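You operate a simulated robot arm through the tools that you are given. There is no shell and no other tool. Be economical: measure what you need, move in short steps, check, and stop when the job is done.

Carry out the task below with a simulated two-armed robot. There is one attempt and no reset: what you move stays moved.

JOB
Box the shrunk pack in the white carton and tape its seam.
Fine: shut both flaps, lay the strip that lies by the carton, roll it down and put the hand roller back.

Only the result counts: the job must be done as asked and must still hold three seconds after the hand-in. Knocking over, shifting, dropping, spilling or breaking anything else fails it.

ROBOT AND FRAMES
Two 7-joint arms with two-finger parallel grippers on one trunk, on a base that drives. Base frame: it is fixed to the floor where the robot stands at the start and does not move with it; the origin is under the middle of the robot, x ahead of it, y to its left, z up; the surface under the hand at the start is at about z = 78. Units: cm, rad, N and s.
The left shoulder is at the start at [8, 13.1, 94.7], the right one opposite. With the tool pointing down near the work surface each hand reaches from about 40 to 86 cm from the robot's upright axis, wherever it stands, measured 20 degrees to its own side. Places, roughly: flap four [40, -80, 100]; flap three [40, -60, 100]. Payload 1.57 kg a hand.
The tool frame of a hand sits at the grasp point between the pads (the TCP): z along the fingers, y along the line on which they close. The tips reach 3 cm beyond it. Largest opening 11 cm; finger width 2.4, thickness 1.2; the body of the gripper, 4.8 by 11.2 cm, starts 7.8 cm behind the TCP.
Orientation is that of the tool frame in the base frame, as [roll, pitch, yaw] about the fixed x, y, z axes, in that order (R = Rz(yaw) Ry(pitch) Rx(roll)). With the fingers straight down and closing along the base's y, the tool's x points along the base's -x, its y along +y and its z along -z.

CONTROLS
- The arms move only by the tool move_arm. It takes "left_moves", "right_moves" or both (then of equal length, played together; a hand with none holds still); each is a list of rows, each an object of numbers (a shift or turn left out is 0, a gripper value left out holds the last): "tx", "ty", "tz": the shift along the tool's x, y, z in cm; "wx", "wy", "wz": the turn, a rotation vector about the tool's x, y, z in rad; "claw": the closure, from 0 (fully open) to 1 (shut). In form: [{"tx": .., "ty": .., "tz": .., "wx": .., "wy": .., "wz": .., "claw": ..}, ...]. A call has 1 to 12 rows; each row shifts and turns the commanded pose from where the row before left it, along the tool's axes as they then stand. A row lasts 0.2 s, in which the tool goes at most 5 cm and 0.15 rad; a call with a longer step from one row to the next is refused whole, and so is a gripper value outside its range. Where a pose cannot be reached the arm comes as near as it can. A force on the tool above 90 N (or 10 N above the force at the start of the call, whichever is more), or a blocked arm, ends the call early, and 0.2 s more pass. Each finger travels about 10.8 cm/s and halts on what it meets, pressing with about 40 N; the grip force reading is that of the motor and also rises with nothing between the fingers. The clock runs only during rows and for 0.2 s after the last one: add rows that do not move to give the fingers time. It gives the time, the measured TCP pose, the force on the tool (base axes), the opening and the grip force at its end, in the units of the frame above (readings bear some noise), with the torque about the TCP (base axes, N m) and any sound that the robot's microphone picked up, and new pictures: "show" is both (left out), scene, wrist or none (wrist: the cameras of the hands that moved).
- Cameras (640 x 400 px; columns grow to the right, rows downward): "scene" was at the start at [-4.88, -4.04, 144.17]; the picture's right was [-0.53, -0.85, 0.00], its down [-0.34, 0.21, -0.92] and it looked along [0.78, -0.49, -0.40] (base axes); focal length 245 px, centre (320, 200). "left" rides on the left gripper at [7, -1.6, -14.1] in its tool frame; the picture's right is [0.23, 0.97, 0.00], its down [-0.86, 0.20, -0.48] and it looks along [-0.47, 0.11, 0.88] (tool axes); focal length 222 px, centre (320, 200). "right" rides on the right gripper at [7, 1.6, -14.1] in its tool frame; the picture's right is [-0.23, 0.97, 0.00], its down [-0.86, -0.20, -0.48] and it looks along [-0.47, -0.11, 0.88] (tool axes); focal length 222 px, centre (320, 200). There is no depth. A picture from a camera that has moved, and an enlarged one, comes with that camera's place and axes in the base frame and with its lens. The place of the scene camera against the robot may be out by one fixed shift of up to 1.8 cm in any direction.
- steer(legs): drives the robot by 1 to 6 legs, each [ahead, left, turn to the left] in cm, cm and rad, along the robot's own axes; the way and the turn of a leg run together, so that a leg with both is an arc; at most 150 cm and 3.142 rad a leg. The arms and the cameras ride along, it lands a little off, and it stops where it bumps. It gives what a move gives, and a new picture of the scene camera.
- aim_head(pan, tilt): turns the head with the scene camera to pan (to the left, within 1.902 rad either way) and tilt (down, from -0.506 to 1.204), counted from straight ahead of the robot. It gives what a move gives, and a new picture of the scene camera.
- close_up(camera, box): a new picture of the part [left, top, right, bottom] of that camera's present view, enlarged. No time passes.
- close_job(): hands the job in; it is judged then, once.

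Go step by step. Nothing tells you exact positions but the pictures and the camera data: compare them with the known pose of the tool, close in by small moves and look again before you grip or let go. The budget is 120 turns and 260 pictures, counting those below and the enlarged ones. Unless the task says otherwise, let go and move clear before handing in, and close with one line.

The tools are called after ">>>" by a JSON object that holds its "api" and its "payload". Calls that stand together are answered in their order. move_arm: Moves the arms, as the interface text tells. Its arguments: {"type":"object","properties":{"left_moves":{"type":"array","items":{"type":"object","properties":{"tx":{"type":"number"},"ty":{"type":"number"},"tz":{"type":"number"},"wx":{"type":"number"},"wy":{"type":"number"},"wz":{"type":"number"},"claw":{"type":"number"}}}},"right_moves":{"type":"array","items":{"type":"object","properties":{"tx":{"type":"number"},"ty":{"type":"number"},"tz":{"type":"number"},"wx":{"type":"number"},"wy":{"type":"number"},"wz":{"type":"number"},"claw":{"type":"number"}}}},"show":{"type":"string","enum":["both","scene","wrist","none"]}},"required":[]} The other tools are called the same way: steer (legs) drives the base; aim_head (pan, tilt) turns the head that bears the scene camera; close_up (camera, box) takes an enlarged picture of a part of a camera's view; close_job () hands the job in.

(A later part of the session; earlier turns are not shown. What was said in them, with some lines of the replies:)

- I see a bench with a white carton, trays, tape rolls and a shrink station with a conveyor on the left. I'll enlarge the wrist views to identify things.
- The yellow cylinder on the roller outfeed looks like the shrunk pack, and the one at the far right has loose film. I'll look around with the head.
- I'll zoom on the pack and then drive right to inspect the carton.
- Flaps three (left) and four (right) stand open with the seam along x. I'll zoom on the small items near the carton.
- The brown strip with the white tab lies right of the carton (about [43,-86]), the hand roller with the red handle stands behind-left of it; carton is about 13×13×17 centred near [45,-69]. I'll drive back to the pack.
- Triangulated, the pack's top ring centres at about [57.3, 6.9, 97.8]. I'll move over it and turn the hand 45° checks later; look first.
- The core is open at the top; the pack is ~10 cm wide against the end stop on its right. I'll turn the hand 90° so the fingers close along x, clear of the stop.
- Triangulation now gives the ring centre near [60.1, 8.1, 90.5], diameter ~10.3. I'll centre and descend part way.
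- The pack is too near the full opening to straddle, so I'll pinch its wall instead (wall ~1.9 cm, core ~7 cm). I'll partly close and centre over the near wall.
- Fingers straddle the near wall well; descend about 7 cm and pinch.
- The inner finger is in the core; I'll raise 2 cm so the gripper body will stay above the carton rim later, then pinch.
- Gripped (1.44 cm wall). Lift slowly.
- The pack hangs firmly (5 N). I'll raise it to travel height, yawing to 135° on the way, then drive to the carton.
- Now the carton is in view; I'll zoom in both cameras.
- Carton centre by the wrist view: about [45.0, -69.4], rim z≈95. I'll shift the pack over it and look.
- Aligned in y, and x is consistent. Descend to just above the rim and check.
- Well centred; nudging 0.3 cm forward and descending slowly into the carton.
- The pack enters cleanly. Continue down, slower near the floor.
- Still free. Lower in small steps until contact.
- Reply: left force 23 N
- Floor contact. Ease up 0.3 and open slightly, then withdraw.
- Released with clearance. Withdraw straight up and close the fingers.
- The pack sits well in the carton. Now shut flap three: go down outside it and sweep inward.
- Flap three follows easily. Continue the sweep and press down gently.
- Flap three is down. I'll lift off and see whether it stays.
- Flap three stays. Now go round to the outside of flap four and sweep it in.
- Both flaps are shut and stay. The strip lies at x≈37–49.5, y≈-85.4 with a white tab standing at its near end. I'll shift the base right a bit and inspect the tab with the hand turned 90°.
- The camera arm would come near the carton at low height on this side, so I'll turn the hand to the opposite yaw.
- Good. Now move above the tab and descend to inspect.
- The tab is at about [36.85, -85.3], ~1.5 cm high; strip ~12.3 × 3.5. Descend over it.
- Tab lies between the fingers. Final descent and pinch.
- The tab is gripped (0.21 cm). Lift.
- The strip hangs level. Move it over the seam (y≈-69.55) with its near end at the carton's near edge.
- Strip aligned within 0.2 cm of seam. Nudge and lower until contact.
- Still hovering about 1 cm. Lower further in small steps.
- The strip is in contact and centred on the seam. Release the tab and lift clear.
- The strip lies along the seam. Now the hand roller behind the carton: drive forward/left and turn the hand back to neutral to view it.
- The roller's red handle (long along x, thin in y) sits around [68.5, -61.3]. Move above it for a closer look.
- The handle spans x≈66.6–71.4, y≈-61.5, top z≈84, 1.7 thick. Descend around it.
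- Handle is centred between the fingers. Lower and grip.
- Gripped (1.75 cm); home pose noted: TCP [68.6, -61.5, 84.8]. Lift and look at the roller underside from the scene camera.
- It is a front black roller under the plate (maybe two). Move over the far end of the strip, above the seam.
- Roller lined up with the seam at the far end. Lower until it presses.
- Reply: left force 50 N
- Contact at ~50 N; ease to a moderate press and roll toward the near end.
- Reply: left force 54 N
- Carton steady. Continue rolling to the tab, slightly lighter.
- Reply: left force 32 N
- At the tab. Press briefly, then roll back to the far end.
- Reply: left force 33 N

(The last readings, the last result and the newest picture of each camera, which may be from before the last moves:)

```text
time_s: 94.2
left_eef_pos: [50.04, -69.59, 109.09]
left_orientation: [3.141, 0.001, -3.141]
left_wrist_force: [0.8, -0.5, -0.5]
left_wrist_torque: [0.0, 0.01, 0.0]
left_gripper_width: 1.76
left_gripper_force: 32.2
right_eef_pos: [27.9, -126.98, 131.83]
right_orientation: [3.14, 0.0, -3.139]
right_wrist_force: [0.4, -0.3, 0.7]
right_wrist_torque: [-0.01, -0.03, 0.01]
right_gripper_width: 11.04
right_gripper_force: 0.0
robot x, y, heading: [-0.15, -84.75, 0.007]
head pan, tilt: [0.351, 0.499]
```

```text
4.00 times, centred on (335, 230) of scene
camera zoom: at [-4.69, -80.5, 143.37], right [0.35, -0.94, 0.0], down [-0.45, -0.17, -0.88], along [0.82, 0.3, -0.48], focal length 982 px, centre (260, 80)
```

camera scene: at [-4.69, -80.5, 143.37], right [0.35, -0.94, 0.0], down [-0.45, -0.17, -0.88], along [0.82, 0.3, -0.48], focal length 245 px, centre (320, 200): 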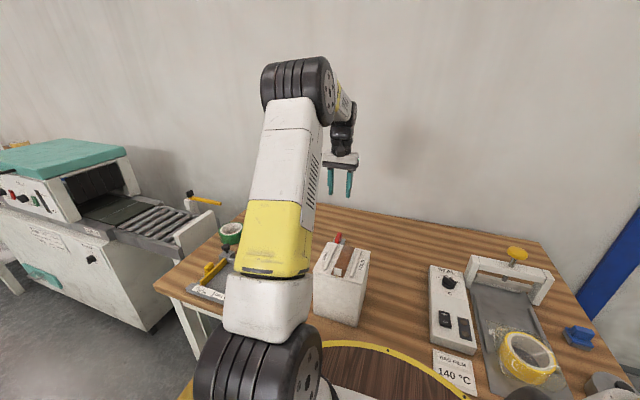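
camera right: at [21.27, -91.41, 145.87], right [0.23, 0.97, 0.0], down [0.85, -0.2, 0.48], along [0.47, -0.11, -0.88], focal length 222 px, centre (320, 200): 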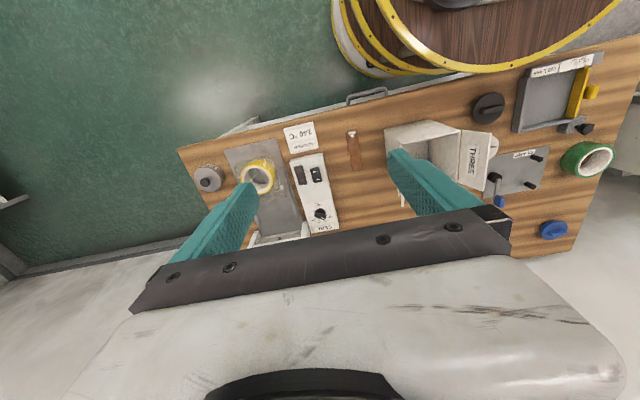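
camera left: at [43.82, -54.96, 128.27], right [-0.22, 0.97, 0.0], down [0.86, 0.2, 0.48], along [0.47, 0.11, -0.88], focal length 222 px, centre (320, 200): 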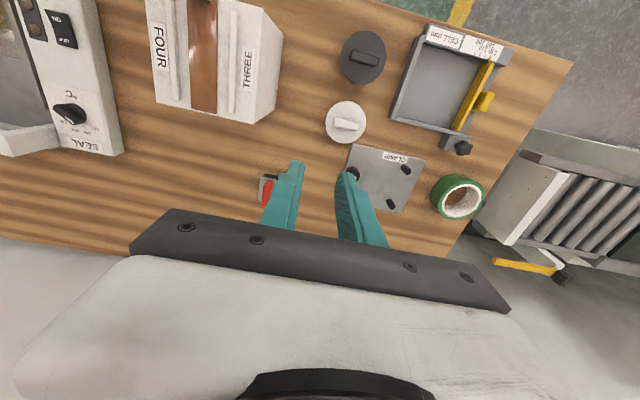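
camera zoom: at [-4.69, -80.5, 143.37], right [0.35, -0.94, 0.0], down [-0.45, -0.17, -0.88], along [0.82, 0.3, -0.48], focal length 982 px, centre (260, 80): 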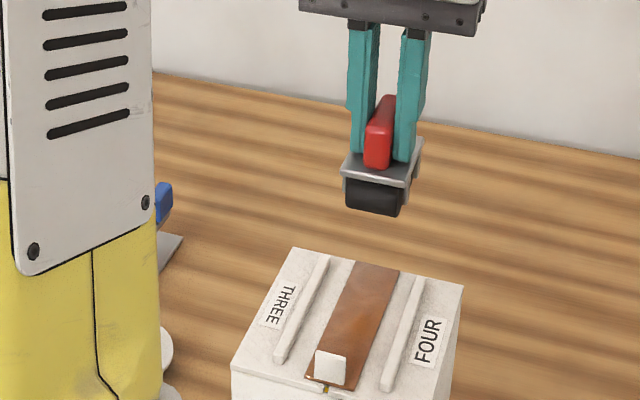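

Taped and rolled. Return the roller to its home pose by the reverse of the commanded path.

>>> {"api": "move_arm", "payload": {"left_moves": [{"tx": -3.7, "ty": 1.6}, {"tx": -3.7, "ty": 1.6}, {"tx": -3.7, "ty": 1.6}, {"tx": -3.7, "ty": 1.6}, {"tx": -3.7, "ty": 1.7}, {}, {"tz": 4}, {"tz": 4}, {"tz": 4}, {"tz": 4}, {"tz": 4}, {}], "show": "none"}}

>>> {"api": "close_up", "payload": {"camera": "left", "box": [180, 0, 460, 240]}}

>>> {"api": "close_up", "payload": {"camera": "scene", "box": [280, 180, 390, 280]}}

```text
time_s: 96.8
left_eef_pos: [68.51, -61.6, 89.03]
left_orientation: [3.141, 0.002, -3.142]
left_wrist_force: [0.4, 0.1, -1.8]
left_wrist_torque: [0.03, 0.02, -0.01]
left_gripper_width: 1.74
left_gripper_force: 32.0
right_eef_pos: [27.93, -127.0, 131.8]
right_orientation: [-3.141, 0.001, -3.138]
right_wrist_force: [0.3, 0.9, -0.8]
right_wrist_torque: [0.02, -0.01, -0.02]
right_gripper_width: 11.01
right_gripper_force: 0.0
robot x, y, heading: [-0.45, -84.49, 0.009]
head pan, tilt: [0.351, 0.499]
```

```text
1.67 times, centred on (320, 120) of left
camera zoom: at [61.58, -63.2, 103.03], right [-0.23, 0.97, 0.0], down [0.86, 0.2, 0.48], along [0.47, 0.11, -0.88], focal length 370 px, centre (320, 333)
```

zoom: 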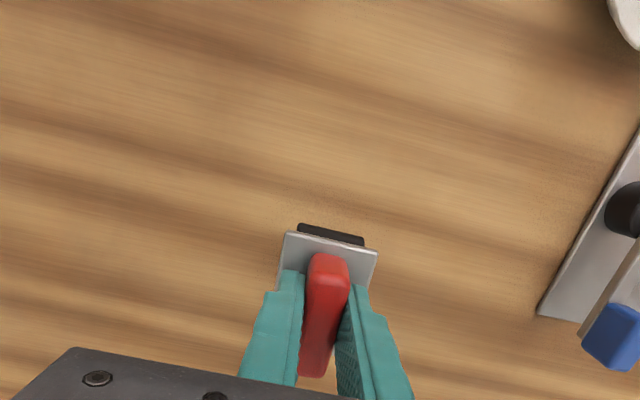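

```text
4.00 times, centred on (335, 230) of scene
camera zoom: at [-4.68, -80.5, 143.37], right [0.35, -0.94, 0.0], down [-0.45, -0.17, -0.88], along [0.82, 0.3, -0.48], focal length 982 px, centre (260, 80)
```

zoom: 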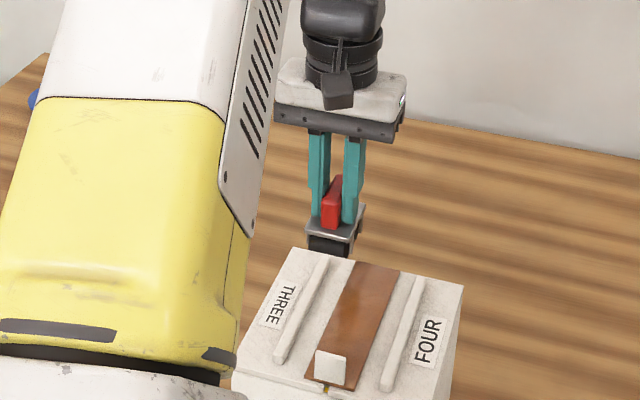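

>>> {"api": "move_arm", "payload": {"left_moves": [{"tz": 2}, {"tz": 1.2}, {"tz": 0.7}, {"tz": 0.2}, {}], "show": "none"}}

>>> {"api": "close_up", "payload": {"camera": "left", "box": [200, 80, 440, 240]}}

```text
time_s: 98.0
left_eef_pos: [68.56, -61.41, 84.97]
left_orientation: [-3.141, 0.0, 3.14]
left_wrist_force: [0.0, -0.4, -1.4]
left_wrist_torque: [0.03, 0.0, 0.01]
left_gripper_width: 1.72
left_gripper_force: 32.1
right_eef_pos: [27.84, -127.17, 131.76]
right_orientation: [3.141, 0.002, -3.139]
right_wrist_force: [0.3, 0.0, 0.4]
right_wrist_torque: [0.0, -0.02, -0.01]
right_gripper_width: 11.0
right_gripper_force: 0.1
robot x, y, heading: [-0.58, -84.43, 0.006]
head pan, tilt: [0.351, 0.499]
```

```text
2.50 times, centred on (320, 160) of left
camera zoom: at [61.62, -63.12, 99.1], right [-0.23, 0.97, 0.0], down [0.86, 0.2, 0.48], along [0.47, 0.11, -0.88], focal length 555 px, centre (320, 300)
```

zoom: 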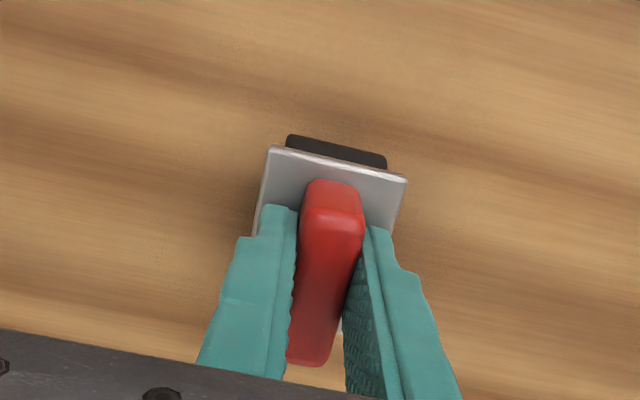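

Same picture as at the grasp, 0.15 cm above the bench. Lower the rest until contact, release and lift away.

>>> {"api": "move_arm", "payload": {"left_moves": [{"tz": 0.1}, {"tz": 0.1}, {}], "show": "none"}}

>>> {"api": "move_arm", "payload": {"left_moves": [{"claw": 0.85}, {"claw": 0.7}, {"claw": 0.55}, {}, {"tz": -1}, {"tz": -2}, {"tz": -4}, {"tz": -4}, {"tz": -4}, {"tz": -4}, {"tz": -4}, {}], "show": "none"}}

>>> {"api": "close_up", "payload": {"camera": "left", "box": [200, 60, 440, 220]}}

>>> {"api": "close_up", "payload": {"camera": "scene", "box": [280, 200, 390, 300]}}

```text
time_s: 98.8
left_eef_pos: [68.51, -61.39, 84.73]
left_orientation: [3.141, 0.0, -3.142]
left_wrist_force: [0.4, 0.9, -1.1]
left_wrist_torque: [0.02, -0.03, -0.01]
left_gripper_width: 1.73
left_gripper_force: 32.0
right_eef_pos: [27.96, -127.05, 131.84]
right_orientation: [3.14, 0.001, -3.139]
right_wrist_force: [0.5, -0.5, -0.5]
right_wrist_torque: [0.0, 0.01, 0.02]
right_gripper_width: 11.02
right_gripper_force: 0.0
robot x, y, heading: [-0.67, -84.38, 0.002]
head pan, tilt: [0.351, 0.499]
```

```text
time_s: 101.4
left_eef_pos: [68.41, -61.31, 107.89]
left_orientation: [3.141, 0.001, 3.14]
left_wrist_force: [0.5, -0.3, 0.3]
left_wrist_torque: [0.01, -0.01, 0.01]
left_gripper_width: 4.95
left_gripper_force: 0.1
right_eef_pos: [27.93, -127.08, 131.84]
right_orientation: [-3.141, -0.001, -3.14]
right_wrist_force: [-0.6, -0.5, 0.1]
right_wrist_torque: [0.03, 0.02, -0.01]
right_gripper_width: 10.99
right_gripper_force: 0.1
robot x, y, heading: [-0.38, -84.79, 0.006]
head pan, tilt: [0.351, 0.499]
```

```text
2.50 times, centred on (320, 140) of left
camera zoom: at [61.44, -63.11, 122.07], right [-0.23, 0.97, 0.0], down [0.86, 0.2, 0.48], along [0.47, 0.11, -0.88], focal length 555 px, centre (320, 350)
```

zoom: 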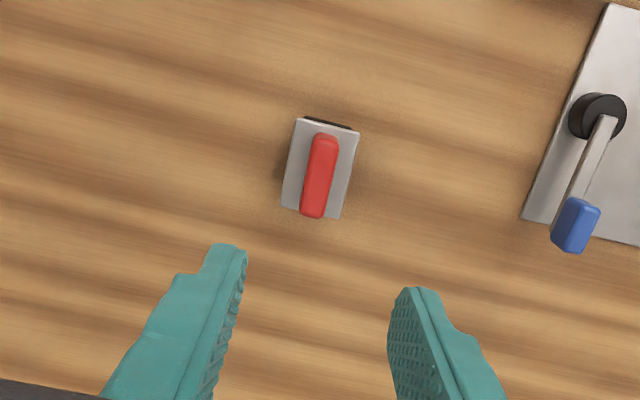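

```text
4.00 times, centred on (335, 250) of scene
camera zoom: at [-4.69, -80.5, 143.37], right [0.35, -0.94, 0.0], down [-0.45, -0.17, -0.88], along [0.82, 0.3, -0.48], focal length 982 px, centre (260, 0)
```

zoom: 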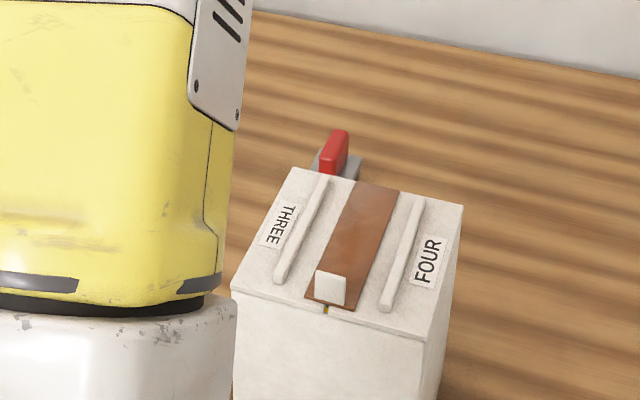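

>>> {"api": "close_up", "payload": {"camera": "scene", "box": [335, 240, 385, 285]}}

>>> {"api": "move_arm", "payload": {"left_moves": [{"tz": -4, "tx": 4}, {"tx": 4.5}, {"tx": 4.5}, {"tx": 4.5}, {"tx": 4.5}, {"tx": 4.5, "ty": 3}, {"ty": 3}, {}], "show": "both"}}

>>> {"api": "close_up", "payload": {"camera": "left", "box": [120, 60, 320, 260]}}

```text
8.89 times, centred on (360, 262) of scene
camera zoom: at [-4.69, -80.5, 143.37], right [0.35, -0.94, 0.0], down [-0.45, -0.17, -0.88], along [0.82, 0.3, -0.48], focal length 2181 px, centre (-36, -356)
```

zoom: 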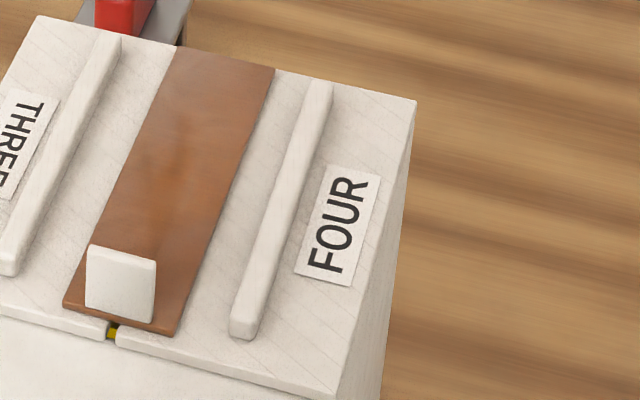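

```text
refused: row 1 steps farther than a row can; nothing moved
```

```text
2.00 times, centred on (220, 160) of left
camera zoom: at [61.44, -63.11, 122.07], right [-0.23, 0.97, 0.0], down [0.86, 0.2, 0.48], along [0.47, 0.11, -0.88], focal length 444 px, centre (520, 280)
```

zoom: 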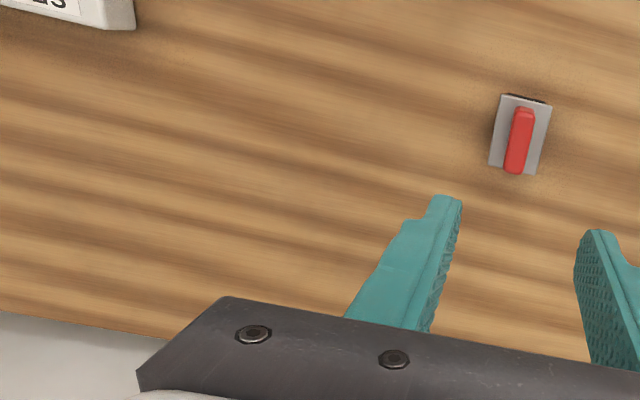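

The strip lies flat over the seam and the roller is back. I'll move the hand clear and take a last look.

>>> {"api": "move_arm", "payload": {"left_moves": [{"tz": -4}, {"tz": -3}, {"tx": 4.5}, {"tx": 4.5}, {"tx": 4.5}, {"tx": 4.5}, {"tx": 4.5, "ty": 2}, {"ty": 3}, {}], "show": "both"}}

>>> {"api": "close_up", "payload": {"camera": "left", "box": [100, 40, 340, 220]}}

```text
time_s: 103.4
left_eef_pos: [46.16, -56.34, 114.79]
left_orientation: [-3.142, 0.001, -3.141]
left_wrist_force: [-0.2, -0.6, 0.5]
left_wrist_torque: [0.0, 0.01, 0.01]
left_gripper_width: 4.94
left_gripper_force: 0.0
right_eef_pos: [28.0, -126.97, 131.89]
right_orientation: [3.141, -0.001, -3.138]
right_wrist_force: [-0.7, 0.2, -1.0]
right_wrist_torque: [0.02, 0.01, 0.02]
right_gripper_width: 11.0
right_gripper_force: 0.0
robot x, y, heading: [-0.36, -84.42, 0.001]
head pan, tilt: [0.351, 0.499]
camera scene: at [-4.71, -80.5, 143.37], right [0.35, -0.94, 0.0], down [-0.45, -0.17, -0.88], along [0.82, 0.3, -0.48], focal length 245 px, centre (320, 200)
camera left: at [39.12, -58.11, 128.9], right [-0.23, 0.97, 0.0], down [0.86, 0.2, 0.48], along [0.47, 0.11, -0.88], focal length 222 px, centre (320, 200)
```

scene: 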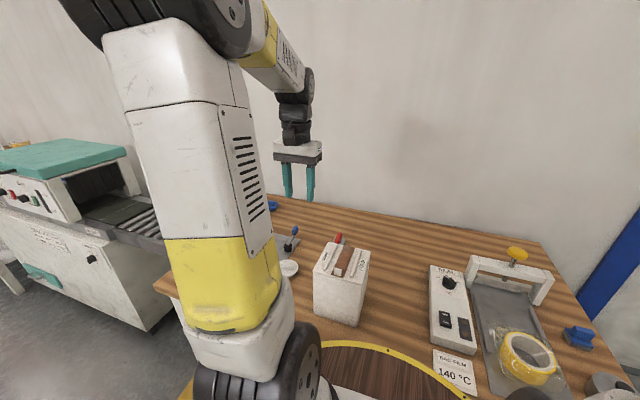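
left: 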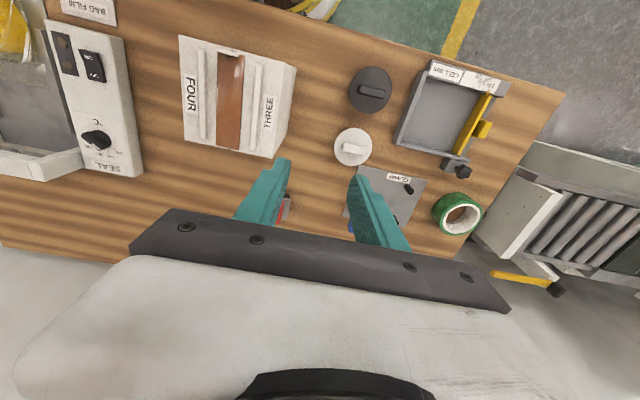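

```text
2.22 times, centred on (220, 130) of left
camera zoom: at [39.12, -58.11, 128.9], right [-0.23, 0.97, 0.0], down [0.86, 0.2, 0.48], along [0.47, 0.11, -0.88], focal length 494 px, centre (542, 356)
```

zoom: 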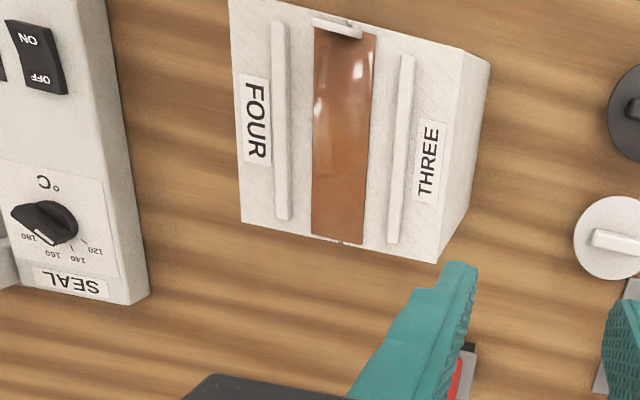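

The pack is boxed, both flaps are shut, the strip is flat along the seam, the roller stands in its old place and the hands are clear, so I'm handing in.

>>> {"api": "close_job", "payload": {}}

```text
The job is handed in.
```

The shrunk pack is in the white carton with both flaps shut, and the strip is laid and rolled along the seam. The last 1–2 cm by the strip's pull tab wasn't rolled because the roller couldn't pass the tab. The hand roller is back where it stood.
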